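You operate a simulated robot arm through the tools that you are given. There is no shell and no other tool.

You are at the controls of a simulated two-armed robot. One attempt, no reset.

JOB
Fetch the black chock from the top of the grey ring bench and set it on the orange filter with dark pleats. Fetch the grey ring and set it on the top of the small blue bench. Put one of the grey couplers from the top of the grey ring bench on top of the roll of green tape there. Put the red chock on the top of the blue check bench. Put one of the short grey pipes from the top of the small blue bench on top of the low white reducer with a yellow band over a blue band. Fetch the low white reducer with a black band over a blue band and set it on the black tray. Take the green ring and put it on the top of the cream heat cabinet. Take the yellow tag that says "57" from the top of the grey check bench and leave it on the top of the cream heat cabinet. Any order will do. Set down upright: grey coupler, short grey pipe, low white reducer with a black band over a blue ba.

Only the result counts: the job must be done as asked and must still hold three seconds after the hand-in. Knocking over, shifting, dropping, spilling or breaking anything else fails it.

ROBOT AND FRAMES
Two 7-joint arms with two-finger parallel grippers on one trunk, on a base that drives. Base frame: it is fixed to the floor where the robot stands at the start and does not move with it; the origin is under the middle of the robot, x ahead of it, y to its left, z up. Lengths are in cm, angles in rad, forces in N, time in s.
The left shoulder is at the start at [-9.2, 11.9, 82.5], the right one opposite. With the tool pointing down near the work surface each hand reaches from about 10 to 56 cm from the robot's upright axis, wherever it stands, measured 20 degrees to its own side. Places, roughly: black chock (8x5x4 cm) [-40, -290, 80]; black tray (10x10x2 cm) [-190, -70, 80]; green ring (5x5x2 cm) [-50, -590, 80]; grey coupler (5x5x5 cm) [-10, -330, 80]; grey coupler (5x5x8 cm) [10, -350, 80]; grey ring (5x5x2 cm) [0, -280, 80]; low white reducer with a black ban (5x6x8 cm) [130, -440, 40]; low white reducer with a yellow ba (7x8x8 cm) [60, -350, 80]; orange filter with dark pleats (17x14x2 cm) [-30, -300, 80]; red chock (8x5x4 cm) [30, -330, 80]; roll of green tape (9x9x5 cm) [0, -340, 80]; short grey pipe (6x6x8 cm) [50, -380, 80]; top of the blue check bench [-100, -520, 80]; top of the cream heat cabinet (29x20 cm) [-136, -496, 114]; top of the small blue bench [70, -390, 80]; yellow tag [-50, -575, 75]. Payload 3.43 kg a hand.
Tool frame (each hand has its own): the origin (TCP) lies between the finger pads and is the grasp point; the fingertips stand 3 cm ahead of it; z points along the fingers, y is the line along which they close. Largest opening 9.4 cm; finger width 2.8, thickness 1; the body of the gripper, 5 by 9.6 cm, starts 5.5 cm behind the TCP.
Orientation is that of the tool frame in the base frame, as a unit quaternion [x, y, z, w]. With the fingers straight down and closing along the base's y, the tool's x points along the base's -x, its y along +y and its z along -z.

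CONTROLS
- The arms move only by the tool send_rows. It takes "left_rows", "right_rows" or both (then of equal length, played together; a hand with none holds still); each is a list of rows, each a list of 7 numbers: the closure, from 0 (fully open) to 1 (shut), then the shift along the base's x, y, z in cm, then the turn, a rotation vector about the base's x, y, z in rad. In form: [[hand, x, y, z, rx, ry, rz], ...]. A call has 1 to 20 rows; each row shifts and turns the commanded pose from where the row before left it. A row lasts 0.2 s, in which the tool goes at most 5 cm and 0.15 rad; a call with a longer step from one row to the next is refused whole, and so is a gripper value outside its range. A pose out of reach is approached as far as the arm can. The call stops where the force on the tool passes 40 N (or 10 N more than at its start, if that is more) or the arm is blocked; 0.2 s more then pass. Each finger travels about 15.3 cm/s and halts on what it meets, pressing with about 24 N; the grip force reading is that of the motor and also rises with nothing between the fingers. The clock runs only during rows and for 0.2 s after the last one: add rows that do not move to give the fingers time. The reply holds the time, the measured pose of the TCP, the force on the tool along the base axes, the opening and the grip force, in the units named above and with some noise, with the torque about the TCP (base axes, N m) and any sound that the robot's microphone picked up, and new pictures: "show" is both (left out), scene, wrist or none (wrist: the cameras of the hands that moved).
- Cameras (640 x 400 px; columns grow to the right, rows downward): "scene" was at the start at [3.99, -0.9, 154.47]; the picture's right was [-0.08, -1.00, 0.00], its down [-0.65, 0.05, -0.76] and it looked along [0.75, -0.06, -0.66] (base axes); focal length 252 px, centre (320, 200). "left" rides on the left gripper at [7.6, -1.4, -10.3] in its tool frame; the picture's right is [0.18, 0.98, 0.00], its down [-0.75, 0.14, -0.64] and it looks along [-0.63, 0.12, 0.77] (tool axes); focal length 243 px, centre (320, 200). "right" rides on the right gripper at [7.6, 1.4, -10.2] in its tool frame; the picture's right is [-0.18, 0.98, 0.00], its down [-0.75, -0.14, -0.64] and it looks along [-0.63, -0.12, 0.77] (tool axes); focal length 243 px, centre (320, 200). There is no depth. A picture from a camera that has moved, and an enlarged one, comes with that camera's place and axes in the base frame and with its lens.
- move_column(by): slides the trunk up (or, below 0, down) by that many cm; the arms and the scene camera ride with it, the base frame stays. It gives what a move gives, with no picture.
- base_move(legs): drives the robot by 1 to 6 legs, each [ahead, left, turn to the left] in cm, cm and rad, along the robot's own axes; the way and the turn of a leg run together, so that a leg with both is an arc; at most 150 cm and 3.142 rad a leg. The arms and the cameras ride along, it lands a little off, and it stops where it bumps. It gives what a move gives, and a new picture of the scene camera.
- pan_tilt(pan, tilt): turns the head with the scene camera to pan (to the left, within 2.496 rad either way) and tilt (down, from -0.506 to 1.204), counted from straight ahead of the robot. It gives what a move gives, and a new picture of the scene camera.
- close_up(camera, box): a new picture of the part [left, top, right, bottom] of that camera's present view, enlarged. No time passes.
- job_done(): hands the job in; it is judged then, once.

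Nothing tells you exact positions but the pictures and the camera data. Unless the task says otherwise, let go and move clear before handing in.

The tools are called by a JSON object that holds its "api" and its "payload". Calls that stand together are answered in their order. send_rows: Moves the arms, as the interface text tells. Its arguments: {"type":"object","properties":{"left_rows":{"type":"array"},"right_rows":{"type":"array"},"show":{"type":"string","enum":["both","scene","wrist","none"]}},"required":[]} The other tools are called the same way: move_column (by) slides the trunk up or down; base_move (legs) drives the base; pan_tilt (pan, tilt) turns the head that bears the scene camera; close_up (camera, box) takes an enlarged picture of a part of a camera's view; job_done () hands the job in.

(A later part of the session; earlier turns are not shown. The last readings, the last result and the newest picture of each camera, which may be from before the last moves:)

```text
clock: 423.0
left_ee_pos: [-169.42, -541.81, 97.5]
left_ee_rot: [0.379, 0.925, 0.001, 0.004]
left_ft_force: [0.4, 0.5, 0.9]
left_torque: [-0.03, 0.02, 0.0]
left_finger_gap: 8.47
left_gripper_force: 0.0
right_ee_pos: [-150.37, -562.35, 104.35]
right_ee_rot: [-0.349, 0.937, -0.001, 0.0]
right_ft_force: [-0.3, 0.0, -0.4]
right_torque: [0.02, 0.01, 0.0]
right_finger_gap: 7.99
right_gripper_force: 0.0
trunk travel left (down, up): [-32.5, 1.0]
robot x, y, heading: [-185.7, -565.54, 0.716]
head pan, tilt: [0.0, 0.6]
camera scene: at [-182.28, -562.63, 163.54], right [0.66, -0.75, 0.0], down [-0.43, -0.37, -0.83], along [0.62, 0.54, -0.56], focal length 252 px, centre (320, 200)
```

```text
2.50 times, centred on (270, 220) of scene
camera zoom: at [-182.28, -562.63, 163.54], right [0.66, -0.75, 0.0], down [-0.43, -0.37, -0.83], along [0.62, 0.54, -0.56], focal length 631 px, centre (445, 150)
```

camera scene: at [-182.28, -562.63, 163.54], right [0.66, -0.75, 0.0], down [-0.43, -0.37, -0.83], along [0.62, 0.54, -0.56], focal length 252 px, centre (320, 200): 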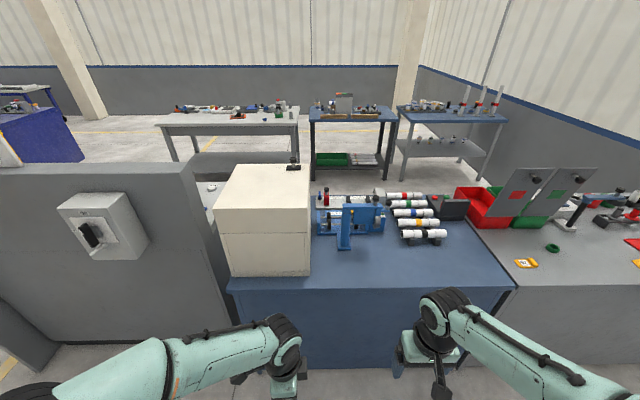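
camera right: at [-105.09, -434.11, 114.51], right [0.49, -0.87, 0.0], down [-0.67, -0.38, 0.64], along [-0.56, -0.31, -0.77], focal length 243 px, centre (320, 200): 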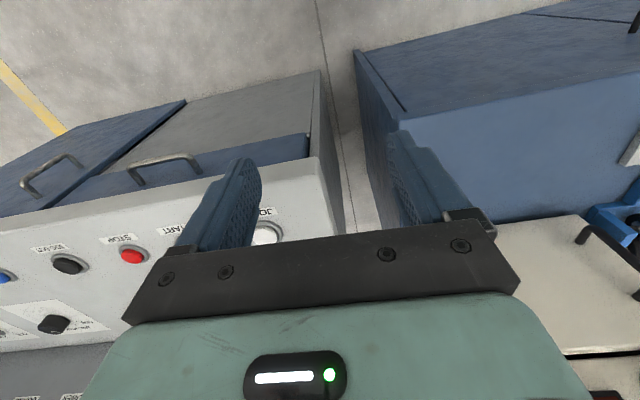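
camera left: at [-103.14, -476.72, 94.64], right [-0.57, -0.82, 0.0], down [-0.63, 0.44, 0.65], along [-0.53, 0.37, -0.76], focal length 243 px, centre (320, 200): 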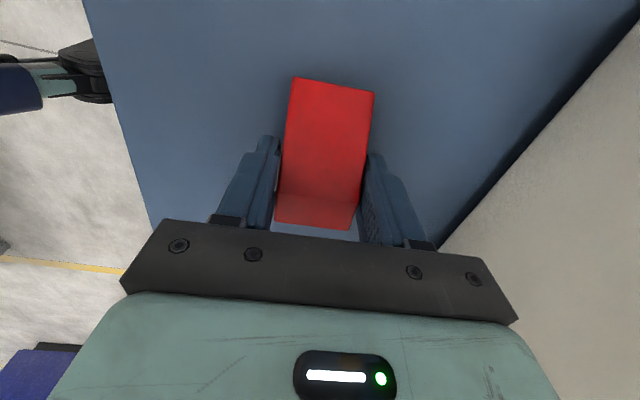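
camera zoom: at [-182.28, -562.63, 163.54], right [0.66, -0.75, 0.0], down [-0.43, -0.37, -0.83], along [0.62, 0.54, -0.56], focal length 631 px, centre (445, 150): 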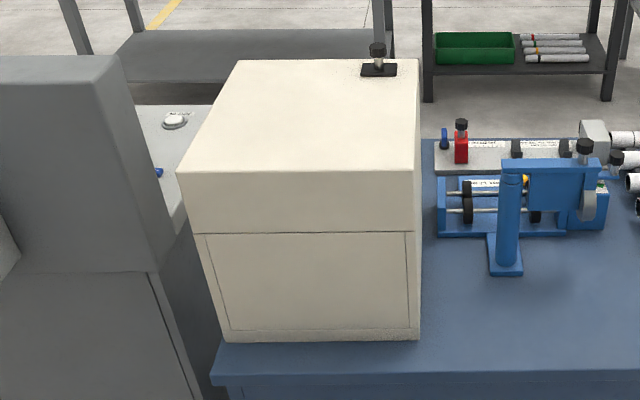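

Positions: tag at about (-69.6, -580.5), ring at (-51.3, -588.5). I'll strafe right and approach so that the left hand can take the tag and the right hand the ring.

{"api": "base_move", "payload": {"legs": [[0, -96, 0], [38, 0, 0]]}}

{"api": "pan_tilt", "payload": {"pan": 0, "tilt": 0.9}}

{"api": "send_rows", "payload": {"left_rows": [[0, 0, 0, 0, 0, 0, 0]], "right_rows": [[0, 0, 0, 0, 0, 0, 0]], "show": "wrist"}}

```text
clock: 433.9
left_ee_pos: [-77.07, -590.84, 97.39]
left_ee_rot: [0.385, 0.923, 0.001, 0.004]
left_ft_force: [0.0, 0.4, -0.1]
left_torque: [-0.03, -0.01, 0.01]
left_finger_gap: 8.46
left_gripper_force: 0.0
right_ee_pos: [-58.25, -611.43, 104.54]
right_ee_rot: [-0.343, 0.939, -0.002, 0.001]
right_ft_force: [-0.6, 0.0, -0.2]
right_torque: [0.0, 0.01, 0.01]
right_finger_gap: 8.0
right_gripper_force: 0.1
trunk travel left (down, up): [-32.5, 1.0]
robot x, y, heading: [-93.18, -613.8, 0.709]
head pan, tilt: [0.0, 0.6]
camera scene: at [-89.98, -611.43, 163.53], right [0.65, -0.76, 0.0], down [-0.43, -0.37, -0.83], along [0.63, 0.54, -0.56], focal length 252 px, centre (320, 200)
```

scene: 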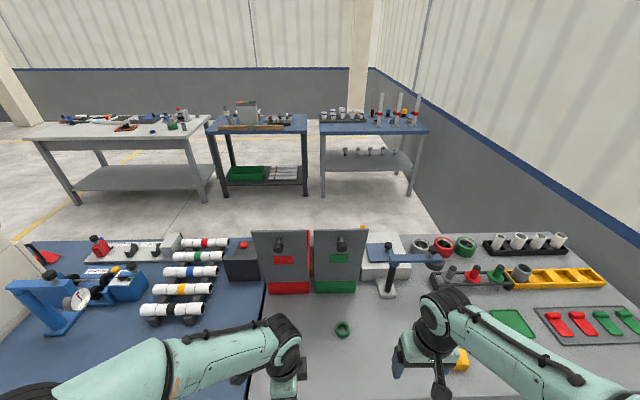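

```text
clock: 434.7
left_ee_pos: [-76.9, -590.67, 97.46]
left_ee_rot: [0.385, 0.923, 0.002, 0.005]
left_ft_force: [-0.1, 0.6, -0.1]
left_torque: [-0.02, 0.02, -0.01]
left_finger_gap: 8.45
left_gripper_force: 0.1
right_ee_pos: [-58.15, -611.49, 104.29]
right_ee_rot: [-0.343, 0.939, -0.001, 0.0]
right_ft_force: [0.1, -0.3, 0.5]
right_torque: [-0.03, -0.02, 0.0]
right_finger_gap: 7.99
right_gripper_force: 0.0
trunk travel left (down, up): [-32.5, 1.0]
robot x, y, heading: [-93.0, -613.86, 0.704]
head pan, tilt: [0.0, 0.901]
camera scene: at [-90.95, -612.26, 161.07], right [0.65, -0.76, 0.0], down [-0.6, -0.51, -0.62], along [0.47, 0.4, -0.78], focal length 252 px, centre (320, 200)
```

scene: 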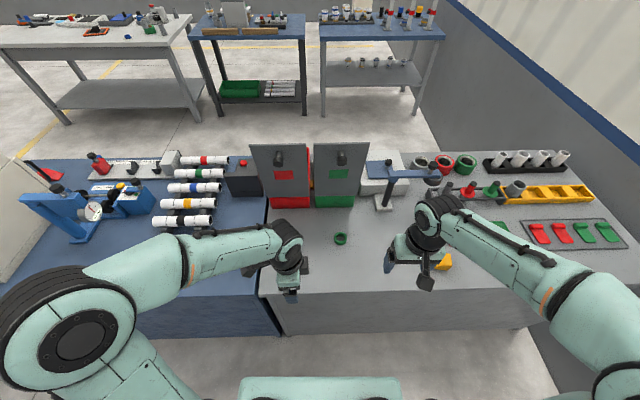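

```text
clock: 435.1
left_ee_pos: [-76.98, -590.73, 97.58]
left_ee_rot: [0.385, 0.923, 0.001, 0.004]
left_ft_force: [-0.8, -0.1, 0.0]
left_torque: [0.01, 0.0, 0.0]
left_finger_gap: 9.38
left_gripper_force: 0.0
right_ee_pos: [-58.24, -611.58, 104.54]
right_ee_rot: [-0.343, 0.939, -0.001, 0.0]
right_ft_force: [-0.1, -0.1, 0.0]
right_torque: [0.0, 0.02, 0.0]
right_finger_gap: 9.39
right_gripper_force: 0.1
trunk travel left (down, up): [-32.5, 1.0]
robot x, y, heading: [-93.46, -614.14, 0.705]
head pan, tilt: [0.0, 0.901]
camera right: at [-64.97, -615.28, 114.51], right [-0.49, 0.87, 0.0], down [0.67, 0.38, 0.64], along [0.56, 0.32, -0.77], focal length 243 px, centre (320, 200)
camera left: at [-83.54, -586.35, 107.67], right [0.57, 0.82, 0.0], down [0.63, -0.44, 0.65], along [0.54, -0.36, -0.76], focal length 243 px, centre (320, 200)
```

right: 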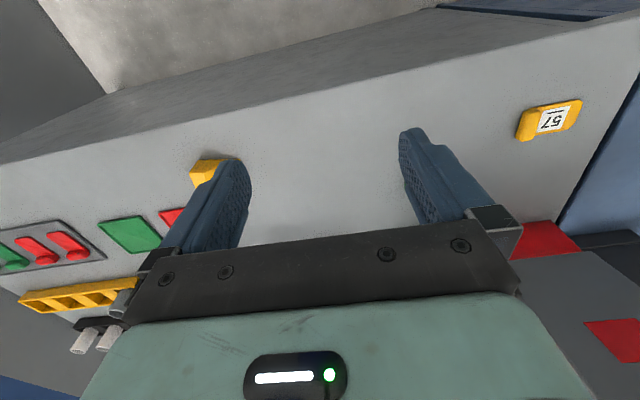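
left: 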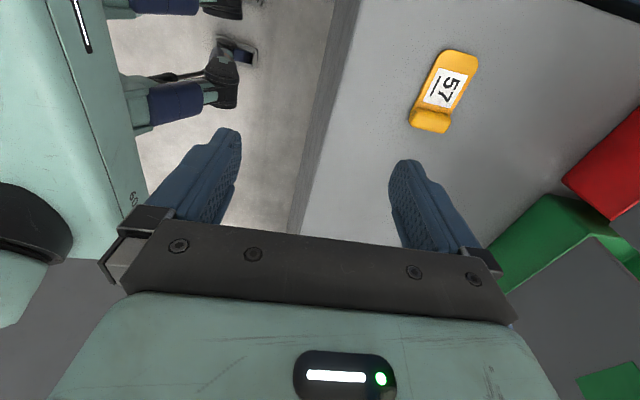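

The tag's long axis runs left-right as I face it, with its raised handle on my right end. The left hand already closes fore-aft, which suits gripping across the tag's width. Moving above its handle half.

{"api": "send_rows", "payload": {"left_rows": [[0, 1.68, 1.85, -1, 0, 0, 0], [0, 1.68, 1.85, -1.5, 0, 0, 0], [0, 1.68, 1.85, -1.5, 0, 0, 0], [0, 1.68, 1.85, -1.5, 0, 0, 0], [0, 1.68, 1.85, -1.5, 0, 0, 0], [0, 0, 0, 0, 0, 0, 0]], "show": "wrist"}}

{"api": "close_up", "payload": {"camera": "left", "box": [250, 20, 420, 180]}}

```text
clock: 436.5
left_ee_pos: [-68.56, -581.49, 90.38]
left_ee_rot: [0.385, 0.923, 0.002, 0.005]
left_ft_force: [-0.1, -0.1, -0.3]
left_torque: [-0.01, -0.02, 0.0]
left_finger_gap: 9.41
left_gripper_force: 0.0
right_ee_pos: [-58.12, -611.43, 104.36]
right_ee_rot: [-0.343, 0.939, -0.001, 0.0]
right_ft_force: [0.0, 0.5, -1.1]
right_torque: [0.0, -0.01, -0.02]
right_finger_gap: 9.39
right_gripper_force: 0.2
trunk travel left (down, up): [-32.5, 1.0]
robot x, y, heading: [-93.04, -614.07, 0.706]
head pan, tilt: [0.0, 0.901]
camera left: at [-75.13, -577.12, 100.61], right [0.57, 0.82, 0.01], down [0.63, -0.44, 0.65], along [0.54, -0.36, -0.76], focal length 243 px, centre (320, 200)
```

left: 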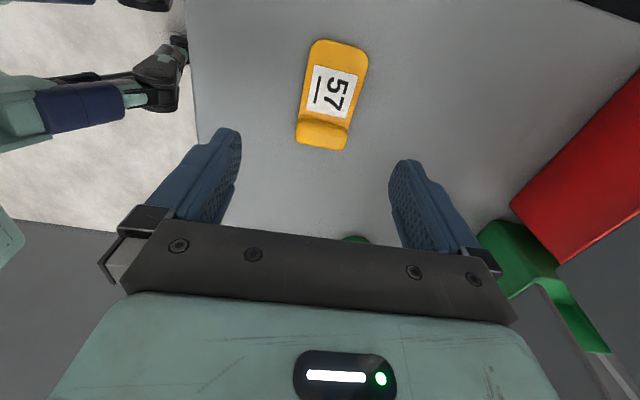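

```text
2.50 times, centred on (335, 100) of left
camera zoom: at [-75.13, -577.12, 100.61], right [0.57, 0.82, 0.01], down [0.63, -0.44, 0.65], along [0.54, -0.36, -0.76], focal length 606 px, centre (282, 450)
```

zoom: 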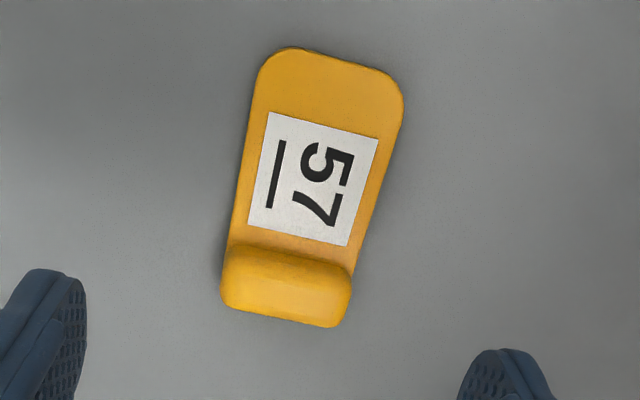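

{"api": "send_rows", "payload": {"left_rows": [[0, 0.5, -0.25, -2, 0, 0, 0], [0, 0, 0, -2, 0, 0, 0], [0, 0, 0, -1.7, 0, 0, 0], [0, 0, 0, -1, 0, 0, 0], [0, 0, 0, 0, 0, 0, 0]], "show": "wrist"}}

{"api": "send_rows", "payload": {"left_rows": [[0, 0, 0, -0.3, 0, 0, 0], [0, 0, 0, 0, 0, 0, 0]], "show": "none"}}

{"api": "send_rows", "payload": {"left_rows": [[0, 0, 0, -0.2, 0, 0, 0], [0, 0, 0, 0, 0, 0, 0]], "show": "none"}}

```text
clock: 437.7
left_ee_pos: [-68.01, -581.85, 83.8]
left_ee_rot: [0.384, 0.923, 0.002, 0.004]
left_ft_force: [-0.6, -0.1, 0.3]
left_torque: [0.01, -0.04, 0.05]
left_finger_gap: 9.42
left_gripper_force: 0.1
right_ee_pos: [-58.27, -611.51, 104.4]
right_ee_rot: [-0.343, 0.939, -0.002, 0.0]
right_ft_force: [0.3, -0.9, 0.3]
right_torque: [-0.01, -0.01, -0.03]
right_finger_gap: 9.44
right_gripper_force: 0.0
trunk travel left (down, up): [-32.5, 1.0]
robot x, y, heading: [-93.24, -613.91, 0.703]
head pan, tilt: [0.0, 0.901]
camera left: at [-74.63, -577.48, 94.01], right [0.57, 0.82, 0.0], down [0.63, -0.44, 0.65], along [0.54, -0.36, -0.76], focal length 243 px, centre (320, 200)
```

left: 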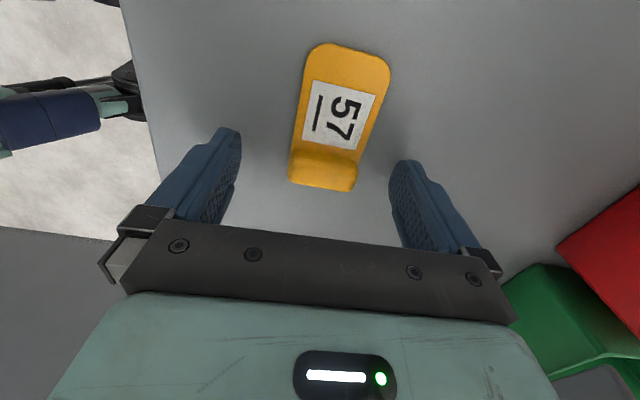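

```text
clock: 438.3
left_ee_pos: [-68.14, -581.81, 83.6]
left_ee_rot: [0.385, 0.923, 0.001, 0.005]
left_ft_force: [-0.1, -0.1, -0.3]
left_torque: [-0.02, -0.02, 0.01]
left_finger_gap: 9.39
left_gripper_force: 0.1
right_ee_pos: [-58.18, -611.55, 104.44]
right_ee_rot: [-0.343, 0.939, -0.001, 0.001]
right_ft_force: [1.9, -1.0, 0.1]
right_torque: [0.02, 0.0, 0.03]
right_finger_gap: 9.39
right_gripper_force: 0.0
trunk travel left (down, up): [-32.5, 1.0]
robot x, y, heading: [-93.52, -613.89, 0.709]
head pan, tilt: [0.0, 0.901]
```

```text
clock: 438.9
left_ee_pos: [-68.08, -581.77, 83.38]
left_ee_rot: [0.384, 0.923, 0.002, 0.005]
left_ft_force: [0.7, -0.5, 0.5]
left_torque: [-0.03, 0.05, 0.02]
left_finger_gap: 9.4
left_gripper_force: 0.1
right_ee_pos: [-58.19, -611.44, 104.4]
right_ee_rot: [-0.343, 0.939, -0.001, 0.0]
right_ft_force: [0.8, -0.4, -0.3]
right_torque: [-0.03, 0.02, -0.02]
right_finger_gap: 9.41
right_gripper_force: 0.0
trunk travel left (down, up): [-32.5, 1.0]
robot x, y, heading: [-93.34, -614.15, 0.708]
head pan, tilt: [0.0, 0.901]
```

{"api": "send_rows", "payload": {"left_rows": [[0, 0, 0, -0.2, 0, 0, 0], [0, 0, 0, 0, 0, 0, 0]], "show": "none"}}

{"api": "send_rows", "payload": {"left_rows": [[0, 0, 0, -0.15, 0, 0, 0], [0, 0, 0, 0, 0, 0, 0]], "show": "wrist"}}

```text
clock: 439.5
left_ee_pos: [-68.14, -581.64, 83.18]
left_ee_rot: [0.384, 0.923, 0.002, 0.004]
left_ft_force: [0.4, 0.1, -0.4]
left_torque: [0.03, -0.01, -0.01]
left_finger_gap: 9.4
left_gripper_force: 0.0
right_ee_pos: [-58.21, -611.44, 104.47]
right_ee_rot: [-0.342, 0.94, -0.001, 0.0]
right_ft_force: [-0.4, -1.0, -0.8]
right_torque: [-0.01, 0.02, -0.02]
right_finger_gap: 9.4
right_gripper_force: 0.0
trunk travel left (down, up): [-32.5, 1.0]
robot x, y, heading: [-93.18, -613.97, 0.704]
head pan, tilt: [0.0, 0.901]
```

```text
clock: 440.1
left_ee_pos: [-68.05, -581.69, 82.99]
left_ee_rot: [0.385, 0.923, 0.002, 0.004]
left_ft_force: [-1.8, -0.7, 8.1]
left_torque: [-0.28, 0.41, -0.01]
left_finger_gap: 9.37
left_gripper_force: 0.1
right_ee_pos: [-58.17, -611.54, 104.44]
right_ee_rot: [-0.343, 0.939, -0.001, 0.001]
right_ft_force: [-0.8, 0.9, 0.3]
right_torque: [0.0, -0.02, -0.02]
right_finger_gap: 9.41
right_gripper_force: 0.2
trunk travel left (down, up): [-32.5, 1.0]
robot x, y, heading: [-92.98, -614.16, 0.714]
head pan, tilt: [0.0, 0.901]
camera left: at [-74.63, -577.36, 93.22], right [0.57, 0.82, 0.01], down [0.62, -0.44, 0.65], along [0.54, -0.36, -0.76], focal length 243 px, centre (320, 200)
```

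left: 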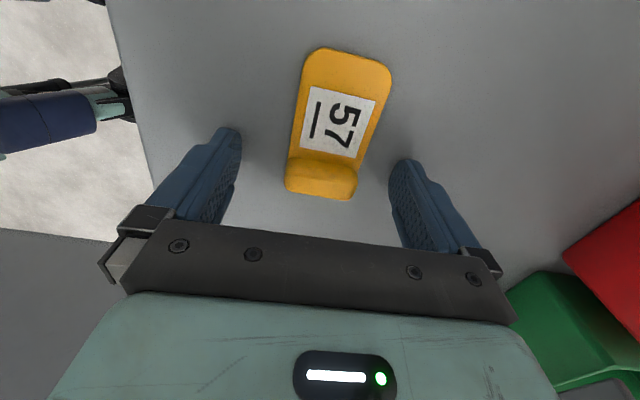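

Table touched at 83.0. Raising 0.15, closing on the tag, then lifting slowly.

{"api": "send_rows", "payload": {"left_rows": [[0, 0, 0, 0.15, 0, 0, 0], [0.3, 0, 0, 0, 0, 0, 0], [0.5, 0, 0, 0, 0, 0, 0], [0.7, 0, 0, 0, 0, 0, 0], [1, 0, 0, 0, 0, 0, 0], [1, 0, 0, 0, 0, 0, 0], [1, 0, 0, 0, 0, 0, 0], [1, 0, 0, 0.2, 0, 0, 0], [1, 0, 0, 0.4, 0, 0, 0], [1, 0, 0, 0.6, 0, 0, 0], [1, 0, 0, 1, 0, 0, 0], [1, 0, 0, 0, 0, 0, 0]], "show": "wrist"}}

```text
clock: 442.7
left_ee_pos: [-68.02, -581.73, 85.34]
left_ee_rot: [0.384, 0.923, 0.002, 0.004]
left_ft_force: [-0.6, -0.5, 0.3]
left_torque: [0.02, -0.04, -0.02]
left_finger_gap: 4.36
left_gripper_force: 23.9
right_ee_pos: [-58.13, -611.49, 104.38]
right_ee_rot: [-0.343, 0.939, -0.001, 0.0]
right_ft_force: [0.1, -0.4, -0.1]
right_torque: [0.01, -0.02, -0.04]
right_finger_gap: 9.41
right_gripper_force: 0.2
trunk travel left (down, up): [-32.5, 1.0]
robot x, y, heading: [-93.27, -614.49, 0.706]
head pan, tilt: [0.0, 0.901]
camera left: at [-74.62, -577.31, 95.5], right [0.57, 0.82, 0.0], down [0.63, -0.44, 0.65], along [0.53, -0.37, -0.76], focal length 243 px, centre (320, 200)
```

left: 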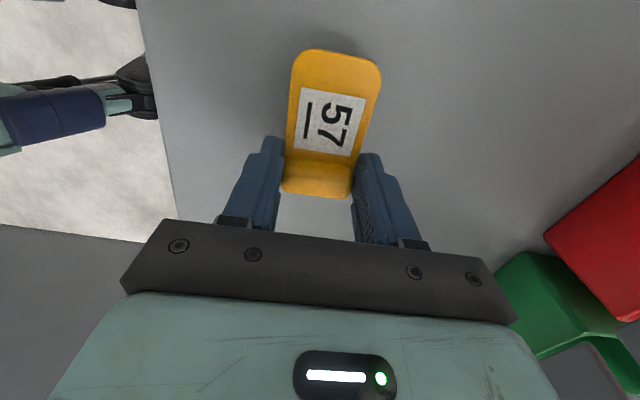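

Tag in hand. Lifting it and pulling the left hand back out of the way.

{"api": "send_rows", "payload": {"left_rows": [[1, 0, 0, 1.5, 0, 0, 0], [1, 0, 0, 2, 0, 0, 0], [1, 0, 0, 2, 0, 0, 0], [1, -0.8, -0.7, 2, 0, 0, 0], [1, -1.5, -1.2, 2, 0, 0, 0], [1, -2, -1.5, 2, 0, 0, 0], [1, -2, -1.5, 2, 0, 0, 0], [1, -2, -1.5, 0, 0, 0, 0], [1, -1, -0.8, 0, 0, 0, 0], [1, 0, 0, 0, 0, 0, 0]], "right_rows": [[0, 0.8, 2.5, -0.5, 0, 0, 0], [0, 0.8, 2.5, -1, 0, 0, 0], [0, 0.8, 2.5, -1, 0, 0, 0], [0, 0.8, 2.5, -1, 0, 0, 0], [0, 0.8, 2.5, -1, 0, 0, 0], [0, 0.8, 2.5, -1, 0, 0, 0], [0, 0.8, 2.5, -1, 0, 0, 0], [0, 0.6, 2.5, -1, 0, 0, 0], [0, 0.6, 2.3, -1, 0, 0, 0], [0, 0, 0, 0, 0, 0, 0]], "show": "both"}}

```text
clock: 444.9
left_ee_pos: [-77.45, -588.79, 98.84]
left_ee_rot: [0.384, 0.923, 0.002, 0.004]
left_ft_force: [0.4, -0.1, -1.0]
left_torque: [-0.01, 0.01, 0.03]
left_finger_gap: 4.41
left_gripper_force: 23.8
right_ee_pos: [-51.34, -589.3, 96.02]
right_ee_rot: [-0.343, 0.939, 0.0, 0.0]
right_ft_force: [-0.1, -0.5, 0.2]
right_torque: [-0.02, 0.01, 0.02]
right_finger_gap: 9.41
right_gripper_force: 0.0
trunk travel left (down, up): [-32.5, 1.0]
robot x, y, heading: [-93.12, -614.41, 0.706]
head pan, tilt: [0.0, 0.901]
camera scene: at [-90.95, -612.3, 161.07], right [0.65, -0.76, 0.0], down [-0.6, -0.51, -0.62], along [0.47, 0.4, -0.78], focal length 252 px, centre (320, 200)
camera right: at [-58.17, -593.17, 106.14], right [-0.49, 0.87, 0.0], down [0.67, 0.38, 0.64], along [0.56, 0.32, -0.77], focal length 243 px, centre (320, 200)
camera left: at [-83.96, -584.51, 109.0], right [0.57, 0.82, 0.01], down [0.63, -0.44, 0.65], along [0.54, -0.36, -0.76], focal length 243 px, centre (320, 200)
```

scene: 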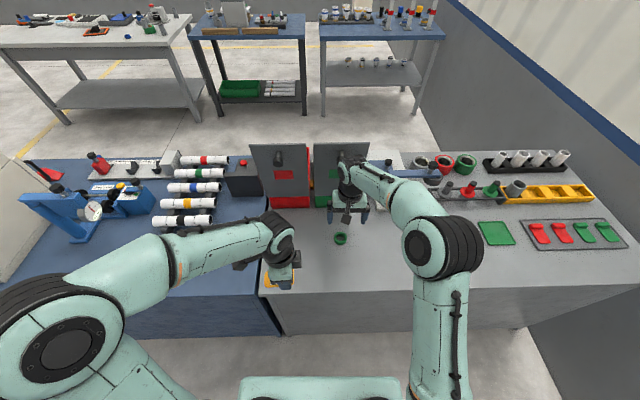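
right: 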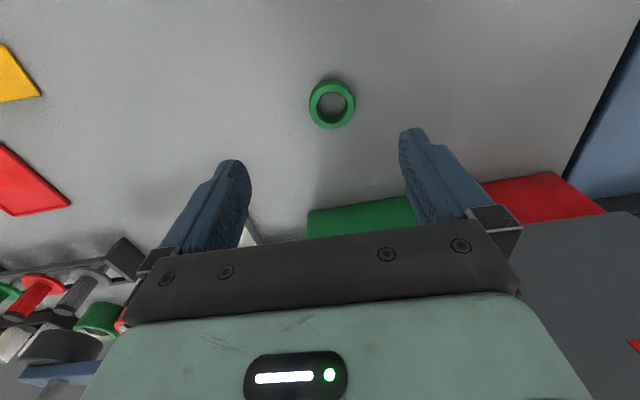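
left: 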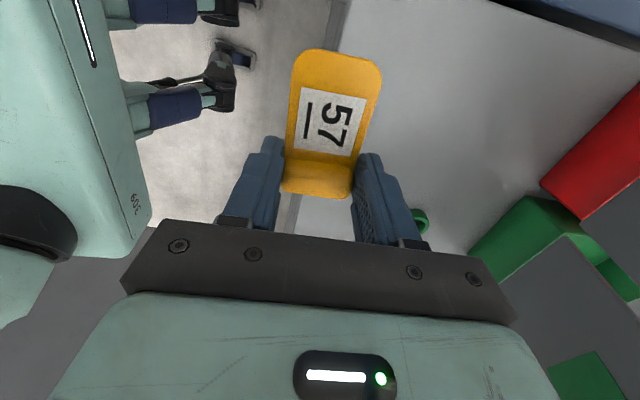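

{"api": "send_rows", "payload": {"right_rows": [[0, -0.2, 1.1, -2, 0, 0, 0], [0, 0, 0, -3, 0, 0, 0], [0, 0, 0, -3, 0, 0, 0], [0, 0, 0, -2.5, 0, 0, 0], [0, 0, 0, -1.3, 0, 0, 0], [0, 0, 0, -0.5, 0, 0, 0], [0, 0, 0, 0, 0, 0, 0]], "show": "wrist"}}

```text
clock: 446.5
left_ee_pos: [-77.43, -588.8, 98.76]
left_ee_rot: [0.385, 0.923, 0.001, 0.003]
left_ft_force: [0.3, -0.1, -0.7]
left_torque: [-0.01, 0.01, 0.01]
left_finger_gap: 4.39
left_gripper_force: 24.2
right_ee_pos: [-51.39, -587.97, 83.59]
right_ee_rot: [-0.343, 0.939, 0.0, 0.001]
right_ft_force: [-0.1, -0.2, 0.2]
right_torque: [0.04, 0.01, -0.04]
right_finger_gap: 9.39
right_gripper_force: 0.0
trunk travel left (down, up): [-32.5, 1.0]
robot x, y, heading: [-93.36, -614.16, 0.707]
head pan, tilt: [0.0, 0.901]
camera right: at [-58.29, -591.86, 93.73], right [-0.49, 0.87, 0.0], down [0.67, 0.38, 0.64], along [0.56, 0.32, -0.77], focal length 243 px, centre (320, 200)
```

right: 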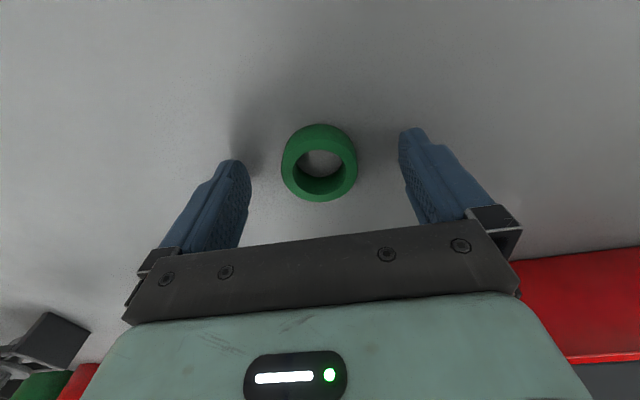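

{"api": "send_rows", "payload": {"right_rows": [[0, 0, 0, -0.25, 0, 0, 0], [0, 0, 0, -0.2, 0, 0, 0], [0, 0, 0, 0, 0, 0, 0]], "show": "none"}}

{"api": "send_rows", "payload": {"right_rows": [[0.3, 0, 0, 0, 0, 0, 0], [0.5, 0, 0, 0, 0, 0, 0], [0.7, 0, 0, 0, 0, 0, 0], [1, 0, 0, 0, 0, 0, 0], [1, 0, 0, 0, 0, 0, 0], [1, 0, 0, 0, 0, 0, 0], [1, 0, 0, 0.2, 0, 0, 0], [1, 0, 0, 0.4, 0, 0, 0], [1, 0, 0, 0.6, 0, 0, 0], [1, 0, 0, 1, 0, 0, 0], [1, 0, 0, 0, 0, 0, 0]], "show": "wrist"}}

```text
clock: 447.3
left_ee_pos: [-77.43, -588.78, 98.69]
left_ee_rot: [0.385, 0.923, 0.001, 0.005]
left_ft_force: [-0.4, -0.1, 0.4]
left_torque: [-0.02, 0.01, -0.01]
left_finger_gap: 4.41
left_gripper_force: 24.0
right_ee_pos: [-51.55, -587.98, 83.16]
right_ee_rot: [-0.343, 0.939, 0.0, 0.0]
right_ft_force: [-0.2, -0.2, -0.1]
right_torque: [0.01, -0.04, 0.0]
right_finger_gap: 9.38
right_gripper_force: 0.0
trunk travel left (down, up): [-32.5, 1.0]
robot x, y, heading: [-92.99, -613.91, 0.705]
head pan, tilt: [0.0, 0.901]
```

```text
clock: 449.7
left_ee_pos: [-77.39, -588.8, 98.93]
left_ee_rot: [0.384, 0.923, 0.0, 0.005]
left_ft_force: [0.6, 0.3, -0.9]
left_torque: [0.0, 0.0, -0.03]
left_finger_gap: 4.42
left_gripper_force: 24.3
right_ee_pos: [-51.71, -587.94, 85.29]
right_ee_rot: [-0.343, 0.94, -0.001, 0.0]
right_ft_force: [-0.2, 1.1, -0.3]
right_torque: [0.02, 0.0, 0.0]
right_finger_gap: 4.49
right_gripper_force: 24.5
trunk travel left (down, up): [-32.5, 1.0]
robot x, y, heading: [-93.43, -613.82, 0.707]
head pan, tilt: [0.0, 0.901]
camera right: at [-58.46, -591.79, 95.42], right [-0.49, 0.87, 0.0], down [0.67, 0.38, 0.64], along [0.56, 0.31, -0.77], focal length 243 px, centre (320, 200)
```

right: 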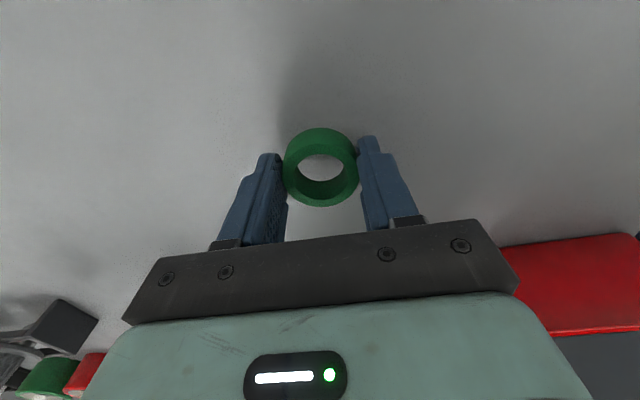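

Ring in hand. Raising both hands slowly to above the oven's height and pulling the right one back.

{"api": "send_rows", "payload": {"right_rows": [[1, 0, 0, 1, 0, 0, 0], [1, 0, 0, 1.5, 0, 0, 0], [1, 0, 0, 2, 0, 0, 0], [1, -0.6, -0.5, 2, 0, 0, 0], [1, -1.2, -1, 2, 0, 0, 0], [1, -1.2, -1, 2, 0, 0, 0], [1, -1.2, -1, 2, 0, 0, 0], [1, -1.2, -1, 2, 0, 0, 0], [1, -1.2, -1, 2, 0, 0, 0], [1, -1.2, -1, 2, 0, 0, 0], [1, -1.2, -1, 2, 0, 0, 0], [1, -1.2, -1, 2, 0, 0, 0], [1, -1.2, -1, 2, 0, 0, 0], [1, -0.6, -0.5, 2, 0, 0, 0], [1, 0, 0, 2, 0, 0, 0], [1, 0, 0, 2, 0, 0, 0], [1, 0, 0, 2, 0, 0, 0], [1, 0, 0, 2, 0, 0, 0], [1, 0, 0, 1, 0, 0, 0], [1, 0, 0, 0, 0, 0, 0]], "left_rows": [[1, 0, 0, 1, 0, 0, 0], [1, 0, 0, 1.5, 0, 0, 0], [1, 0, 0, 1.5, 0, 0, 0], [1, 0, 0, 1.5, 0, 0, 0], [1, 0, 0, 1.5, 0, 0, 0], [1, 0, 0, 1.5, 0, 0, 0], [1, 0, 0, 1.5, 0, 0, 0], [1, 0, 0, 1.5, 0, 0, 0], [1, 0, 0, 1.5, 0, 0, 0], [1, 0, 0, 1.5, 0, 0, 0], [1, 0, 0, 1.5, 0, 0, 0], [1, 0, 0, 1.5, 0, 0, 0], [1, 0, 0, 1.5, 0, 0, 0], [1, 0, 0, 1.5, 0, 0, 0], [1, 0, 0, 1.5, 0, 0, 0], [1, 0, 0, 1, 0, 0, 0], [1, 0, 0, 0.5, 0, 0, 0], [1, 0, 0, 0, 0, 0, 0], [1, 0, 0, 0, 0, 0, 0], [1, 0, 0, 0, 0, 0, 0]], "show": "both"}}

```text
clock: 453.9
left_ee_pos: [-77.48, -588.82, 122.19]
left_ee_rot: [0.384, 0.923, 0.001, 0.005]
left_ft_force: [0.4, 0.1, -0.4]
left_torque: [0.0, 0.0, -0.01]
left_finger_gap: 4.39
left_gripper_force: 24.7
right_ee_pos: [-63.51, -598.1, 120.77]
right_ee_rot: [-0.343, 0.939, 0.0, 0.001]
right_ft_force: [1.0, 0.2, -1.0]
right_torque: [-0.04, 0.02, 0.02]
right_finger_gap: 4.46
right_gripper_force: 24.3
trunk travel left (down, up): [-32.5, 1.0]
robot x, y, heading: [-93.33, -613.77, 0.704]
head pan, tilt: [0.0, 0.901]
camera scene: at [-90.95, -612.26, 161.06], right [0.65, -0.76, 0.0], down [-0.6, -0.51, -0.62], along [0.47, 0.4, -0.78], focal length 252 px, centre (320, 200)
camera right: at [-70.38, -601.88, 130.95], right [-0.49, 0.87, 0.0], down [0.67, 0.38, 0.64], along [0.56, 0.32, -0.77], focal length 243 px, centre (320, 200)
camera left: at [-83.99, -584.45, 132.47], right [0.57, 0.82, 0.0], down [0.63, -0.44, 0.65], along [0.54, -0.36, -0.76], focal length 243 px, centre (320, 200)
```

scene: 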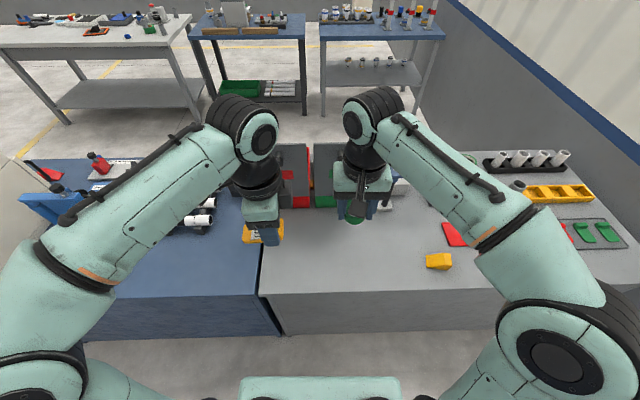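
right: 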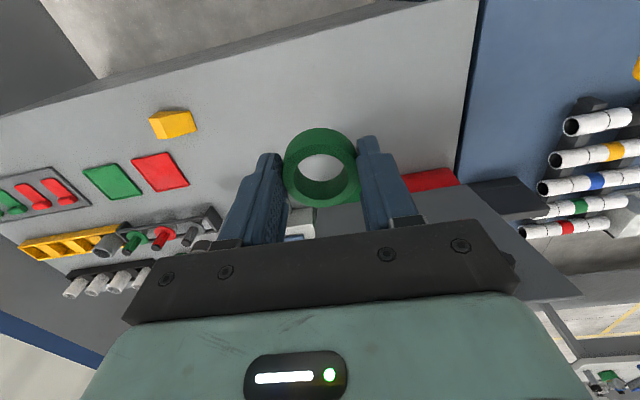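
left: 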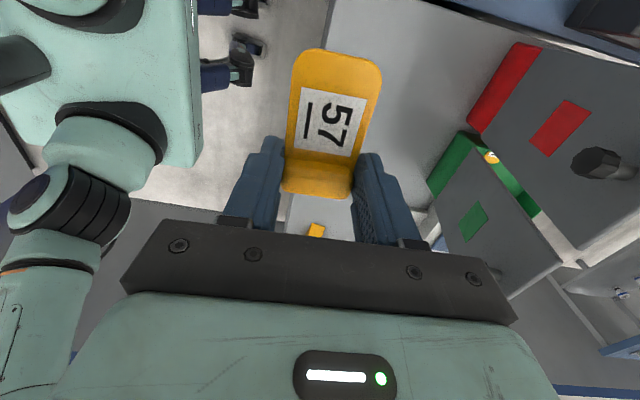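

Both items held high. Backing off a bit and strafing left to the oven's rear.

{"api": "base_move", "payload": {"legs": [[-12, 0, 0], [0, 116, 0]]}}

{"api": "pan_tilt", "payload": {"pan": 0, "tilt": 0.75}}

```text
clock: 465.1
left_ee_pos: [-161.36, -508.35, 122.38]
left_ee_rot: [0.387, 0.922, 0.001, 0.005]
left_ft_force: [0.3, -0.1, -0.7]
left_torque: [0.0, 0.01, 0.01]
left_finger_gap: 4.43
left_gripper_force: 23.8
right_ee_pos: [-147.47, -517.86, 120.89]
right_ee_rot: [-0.34, 0.94, -0.001, 0.001]
right_ft_force: [-0.8, 0.8, -0.5]
right_torque: [-0.01, 0.0, 0.0]
right_finger_gap: 4.4
right_gripper_force: 24.2
trunk travel left (down, up): [-32.5, 1.0]
robot x, y, heading: [-177.55, -533.8, 0.7]
head pan, tilt: [0.0, 0.901]
camera scene: at [-174.95, -531.86, 161.07], right [0.65, -0.76, 0.0], down [-0.6, -0.51, -0.62], along [0.47, 0.4, -0.78], focal length 252 px, centre (320, 200)
```

scene: 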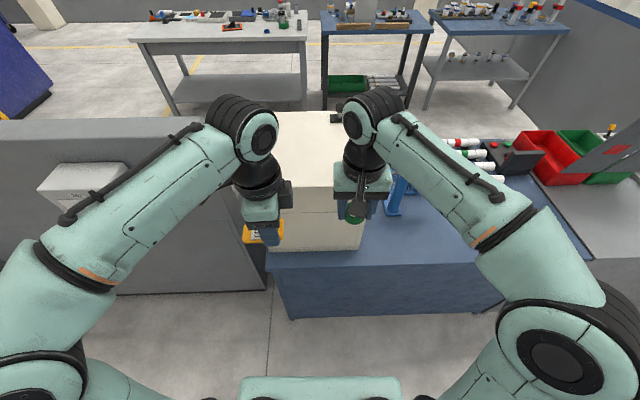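

```text
clock: 465.8
left_ee_pos: [-161.38, -508.44, 122.41]
left_ee_rot: [0.387, 0.922, 0.001, 0.004]
left_ft_force: [-0.4, 0.3, 0.5]
left_torque: [0.0, -0.01, 0.0]
left_finger_gap: 4.41
left_gripper_force: 23.8
right_ee_pos: [-147.47, -517.91, 120.93]
right_ee_rot: [-0.341, 0.94, 0.0, 0.0]
right_ft_force: [0.1, -0.3, -0.5]
right_torque: [0.01, -0.02, 0.0]
right_finger_gap: 4.39
right_gripper_force: 23.5
trunk travel left (down, up): [-32.5, 1.0]
robot x, y, heading: [-177.25, -533.98, 0.705]
head pan, tilt: [0.0, 0.75]
camera scene: at [-174.39, -531.39, 162.25], right [0.65, -0.76, 0.0], down [-0.52, -0.44, -0.73], along [0.56, 0.47, -0.68], focal length 252 px, centre (320, 200)
```

scene: 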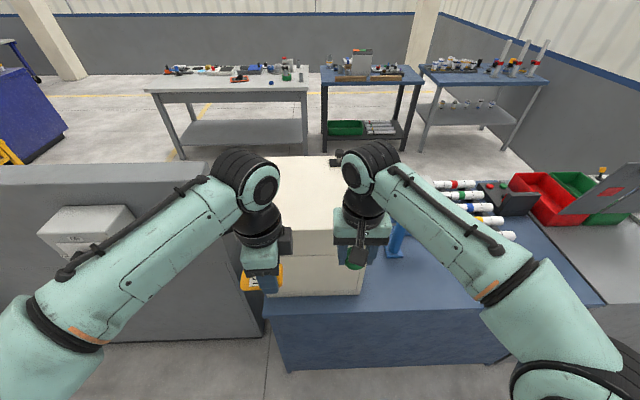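

The oven's rear is right ahead. Driving 12 cm closer, then checking with the wrist cameras.

{"api": "base_move", "payload": {"legs": [[12, 0, 0]]}}

{"api": "send_rows", "payload": {"right_rows": [[1, 0, 0, 0, 0, 0, 0]], "left_rows": [[1, 0, 0, 0, 0, 0, 0]], "show": "both"}}

```text
clock: 467.1
left_ee_pos: [-152.46, -501.02, 122.23]
left_ee_rot: [0.386, 0.922, 0.0, 0.003]
left_ft_force: [0.9, 0.9, 0.3]
left_torque: [-0.05, 0.06, 0.02]
left_finger_gap: 4.4
left_gripper_force: 24.2
right_ee_pos: [-138.67, -510.34, 120.81]
right_ee_rot: [-0.341, 0.94, -0.003, -0.001]
right_ft_force: [0.8, 1.3, -0.2]
right_torque: [-0.03, 0.05, -0.01]
right_finger_gap: 4.39
right_gripper_force: 23.8
trunk travel left (down, up): [-32.5, 1.0]
robot x, y, heading: [-168.77, -526.3, 0.702]
head pan, tilt: [0.0, 0.75]
camera scene: at [-165.46, -523.83, 162.26], right [0.65, -0.76, 0.0], down [-0.52, -0.44, -0.73], along [0.56, 0.47, -0.68], focal length 252 px, centre (320, 200)
```

scene: 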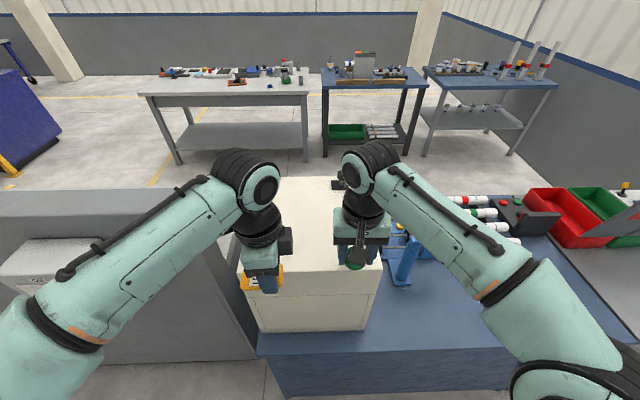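

```text
clock: 467.5
left_ee_pos: [-152.76, -501.21, 122.19]
left_ee_rot: [0.386, 0.922, 0.002, 0.003]
left_ft_force: [0.5, 0.2, -0.2]
left_torque: [0.03, 0.0, 0.0]
left_finger_gap: 4.38
left_gripper_force: 23.7
right_ee_pos: [-138.99, -510.46, 120.79]
right_ee_rot: [-0.341, 0.94, -0.001, 0.0]
right_ft_force: [0.1, -0.2, 1.1]
right_torque: [0.0, -0.01, -0.01]
right_finger_gap: 4.39
right_gripper_force: 24.3
trunk travel left (down, up): [-32.5, 1.0]
robot x, y, heading: [-168.83, -526.44, 0.702]
head pan, tilt: [0.0, 0.75]
camera scene: at [-165.85, -524.16, 162.25], right [0.65, -0.76, 0.0], down [-0.52, -0.44, -0.73], along [0.56, 0.47, -0.68], focal length 252 px, centre (320, 200)
camera right: at [-145.81, -514.32, 130.89], right [-0.49, 0.87, 0.0], down [0.67, 0.38, 0.64], along [0.56, 0.31, -0.77], focal length 243 px, centre (320, 200)
camera left: at [-159.36, -496.84, 132.43], right [0.57, 0.82, 0.0], down [0.62, -0.44, 0.65], along [0.53, -0.37, -0.76], focal length 243 px, centre (320, 200)
```

scene: 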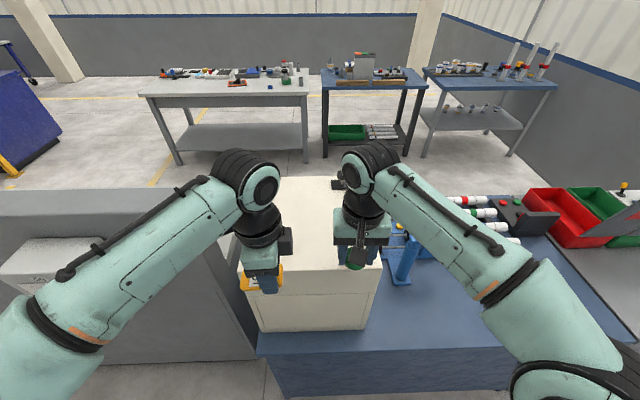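
right: 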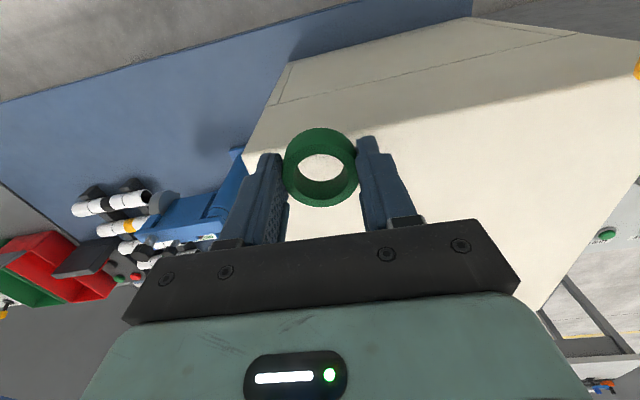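
left: 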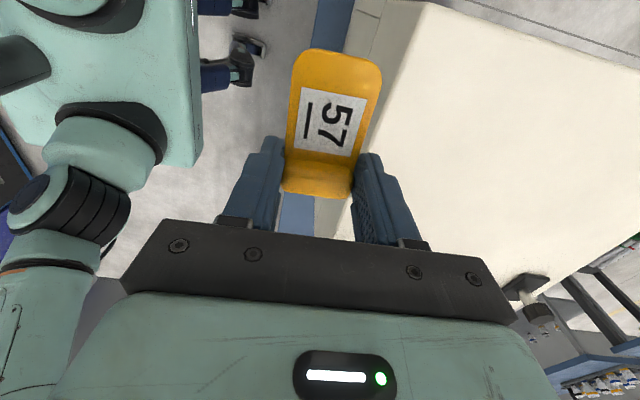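

The oven top's rear right corner is at about (-135.2, -514.8). I'll put the ring at (-132.6, -500.8), well inside the top, with the right hand.

{"api": "send_rows", "payload": {"right_rows": [[1, 0.8, 1.2, 0, 0, 0, 0], [1, 1.4, 2.1, 0, 0, 0, 0], [1, 1.4, 2.1, 0, 0, 0, 0], [1, 1.4, 2.1, 0, 0, 0, 0], [1, 1.4, 2.2, 0, 0, 0, 0], [1, 0, 0, 0, 0, 0, 0]], "show": "both"}}

```text
clock: 468.9
left_ee_pos: [-152.81, -501.4, 122.35]
left_ee_rot: [0.386, 0.922, 0.001, 0.003]
left_ft_force: [-0.3, -0.8, -1.4]
left_torque: [0.01, -0.03, -0.01]
left_finger_gap: 4.4
left_gripper_force: 23.9
right_ee_pos: [-132.67, -501.0, 120.78]
right_ee_rot: [-0.342, 0.94, -0.001, 0.0]
right_ft_force: [-0.5, 0.7, 0.6]
right_torque: [-0.01, 0.02, 0.01]
right_finger_gap: 4.38
right_gripper_force: 23.7
trunk travel left (down, up): [-32.5, 1.0]
robot x, y, heading: [-168.76, -526.75, 0.703]
head pan, tilt: [0.0, 0.75]
camera scene: at [-165.9, -524.27, 162.25], right [0.65, -0.76, 0.0], down [-0.52, -0.44, -0.73], along [0.56, 0.47, -0.68], focal length 252 px, centre (320, 200)
camera right: at [-139.55, -504.77, 130.9], right [-0.49, 0.87, 0.0], down [0.67, 0.38, 0.64], along [0.56, 0.31, -0.77], focal length 243 px, centre (320, 200)
```

scene: 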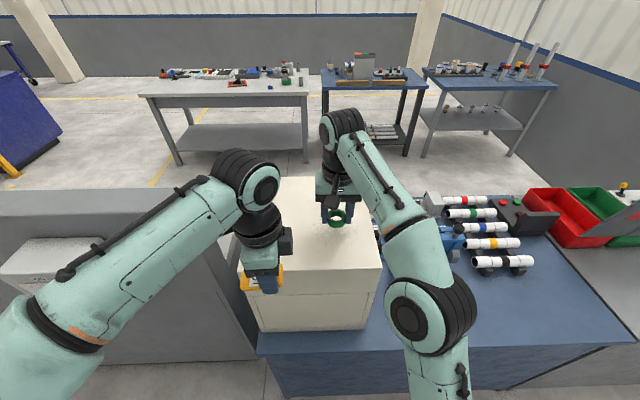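
right: 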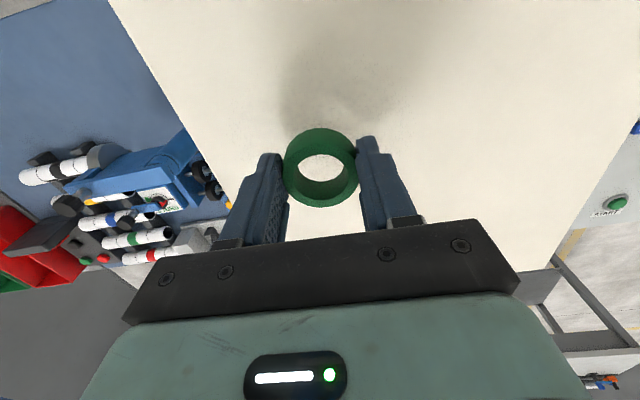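

Clear. Lowering the ring onto the oven top.

{"api": "send_rows", "payload": {"right_rows": [[1, 0, 0, -1.2, 0, 0, 0], [1, 0, 0, -0.8, 0, 0, 0], [1, 0, 0, -0.5, 0, 0, 0], [1, 0, 0, 0, 0, 0, 0]], "show": "none"}}

{"api": "send_rows", "payload": {"right_rows": [[1, 0, 0, -0.3, 0, 0, 0], [1, 0, 0, -0.2, 0, 0, 0], [1, 0, 0, 0, 0, 0, 0]], "show": "none"}}

{"api": "send_rows", "payload": {"right_rows": [[1, 0, 0, -0.2, 0, 0, 0], [1, 0, 0, 0, 0, 0, 0]], "show": "none"}}

{"api": "send_rows", "payload": {"right_rows": [[1, 0, 0, -0.2, 0, 0, 0], [1, 0, 0, 0, 0, 0, 0]], "show": "wrist"}}

```text
clock: 469.9
left_ee_pos: [-152.85, -501.28, 122.3]
left_ee_rot: [0.386, 0.923, 0.002, 0.004]
left_ft_force: [0.2, 0.5, 0.4]
left_torque: [0.01, 0.01, 0.01]
left_finger_gap: 4.4
left_gripper_force: 23.7
right_ee_pos: [-132.7, -500.78, 118.24]
right_ee_rot: [-0.341, 0.94, -0.002, 0.001]
right_ft_force: [0.2, 1.0, 0.5]
right_torque: [0.01, 0.01, 0.05]
right_finger_gap: 4.4
right_gripper_force: 24.0
trunk travel left (down, up): [-32.5, 1.0]
robot x, y, heading: [-168.83, -525.99, 0.705]
head pan, tilt: [0.0, 0.75]
```

```text
clock: 470.7
left_ee_pos: [-152.96, -501.19, 122.32]
left_ee_rot: [0.386, 0.922, 0.002, 0.004]
left_ft_force: [0.0, 0.8, 0.1]
left_torque: [0.03, 0.0, -0.04]
left_finger_gap: 4.4
left_gripper_force: 24.2
right_ee_pos: [-132.57, -500.8, 117.79]
right_ee_rot: [-0.34, 0.94, -0.002, 0.001]
right_ft_force: [-0.9, 0.4, -0.2]
right_torque: [0.01, 0.0, -0.02]
right_finger_gap: 4.39
right_gripper_force: 23.5
trunk travel left (down, up): [-32.5, 1.0]
robot x, y, heading: [-168.46, -526.6, 0.703]
head pan, tilt: [0.0, 0.75]
```

```text
clock: 471.3
left_ee_pos: [-152.75, -501.3, 122.3]
left_ee_rot: [0.386, 0.923, 0.001, 0.003]
left_ft_force: [0.1, -0.8, -0.3]
left_torque: [0.01, 0.01, 0.0]
left_finger_gap: 4.4
left_gripper_force: 24.1
right_ee_pos: [-132.67, -500.87, 117.66]
right_ee_rot: [-0.341, 0.94, 0.0, 0.001]
right_ft_force: [0.5, 0.9, 7.8]
right_torque: [0.02, 0.12, -0.01]
right_finger_gap: 4.37
right_gripper_force: 24.7
trunk travel left (down, up): [-32.5, 1.0]
robot x, y, heading: [-168.76, -526.19, 0.704]
head pan, tilt: [0.0, 0.75]
```

```text
clock: 471.9
left_ee_pos: [-152.84, -501.21, 122.31]
left_ee_rot: [0.386, 0.922, 0.002, 0.004]
left_ft_force: [-0.2, -0.1, -1.0]
left_torque: [0.0, -0.02, 0.02]
left_finger_gap: 4.39
left_gripper_force: 23.3
right_ee_pos: [-132.69, -500.87, 117.68]
right_ee_rot: [-0.342, 0.94, 0.001, 0.003]
right_ft_force: [2.8, 2.5, 27.9]
right_torque: [-0.09, 0.13, -0.01]
right_finger_gap: 4.39
right_gripper_force: 24.4
trunk travel left (down, up): [-32.5, 1.0]
robot x, y, heading: [-168.79, -526.44, 0.706]
head pan, tilt: [0.0, 0.75]
camera right: at [-139.48, -504.73, 127.71], right [-0.49, 0.87, 0.0], down [0.67, 0.37, 0.65], along [0.56, 0.32, -0.76], focal length 243 px, centre (320, 200)
```

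right: 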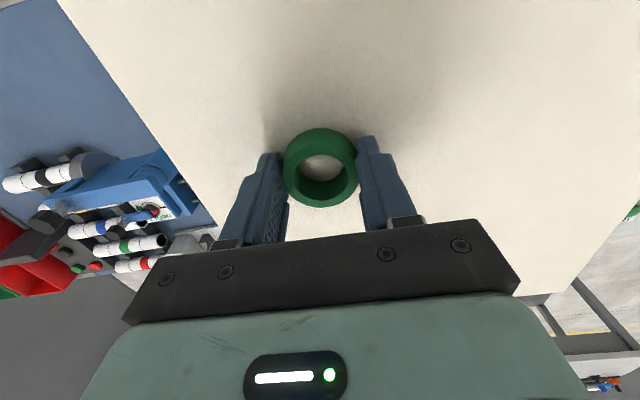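

Contact at 117.67. Relaxing, opening, and rising.

{"api": "send_rows", "payload": {"right_rows": [[1, 0, 0, 0.25, 0, 0, 0], [0.5, 0, 0, 0, 0, 0, 0], [0.4, 0, 0, 0, 0, 0, 0], [0.3, 0, 0, 0, 0, 0, 0], [0.2, 0, 0, 0, 0, 0, 0], [0.2, 0, 0, 0.7, 0, 0, 0], [0.2, 0, 0, 1.2, 0, 0, 0], [0.2, 0, 0, 1.5, 0, 0, 0], [0.2, -1.5, -1.2, 1.5, 0, 0, 0], [0.2, -2, -1.7, 1, 0, 0, 0], [0.2, -2.5, -2.1, 0, 0, 0, 0], [0.2, -2.5, -2.1, 0, 0, 0, 0], [0.2, -2, -3, 0, 0, 0, 0], [0.2, 0.5, -3, 0, 0, 0, 0], [0.2, 0.5, -3, 0, 0, 0, 0], [0.2, 0, 0, 0, 0, 0, 0]], "show": "both"}}

```text
clock: 475.3
left_ee_pos: [-152.86, -501.14, 122.16]
left_ee_rot: [0.386, 0.923, 0.001, 0.004]
left_ft_force: [0.2, -0.6, 0.1]
left_torque: [-0.01, 0.0, -0.01]
left_finger_gap: 4.41
left_gripper_force: 24.3
right_ee_pos: [-142.17, -516.89, 123.58]
right_ee_rot: [-0.343, 0.94, -0.001, 0.001]
right_ft_force: [0.8, 0.9, 0.1]
right_torque: [-0.02, 0.0, 0.01]
right_finger_gap: 7.51
right_gripper_force: 0.1
trunk travel left (down, up): [-32.5, 1.0]
robot x, y, heading: [-168.73, -526.56, 0.705]
head pan, tilt: [0.0, 0.75]
camera scene: at [-165.86, -524.1, 162.26], right [0.65, -0.76, 0.0], down [-0.52, -0.44, -0.73], along [0.56, 0.47, -0.68], focal length 252 px, centre (320, 200)
camera right: at [-148.94, -520.74, 133.64], right [-0.49, 0.87, 0.0], down [0.67, 0.38, 0.64], along [0.56, 0.31, -0.77], focal length 243 px, centre (320, 200)
```

scene: 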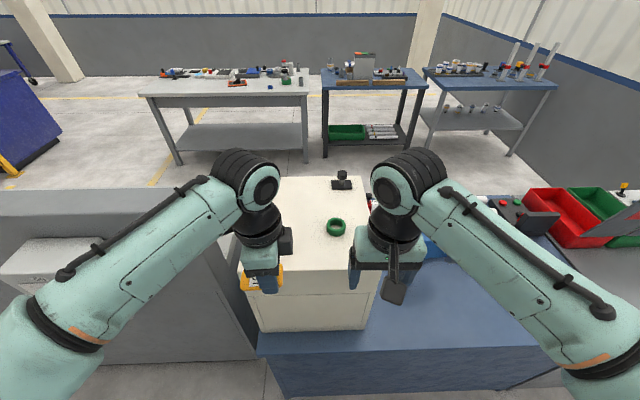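
right: 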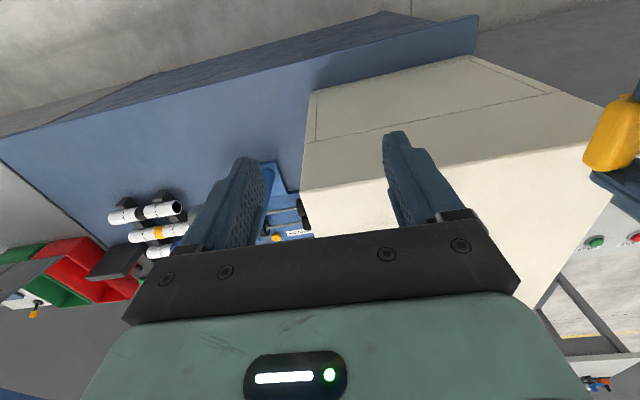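

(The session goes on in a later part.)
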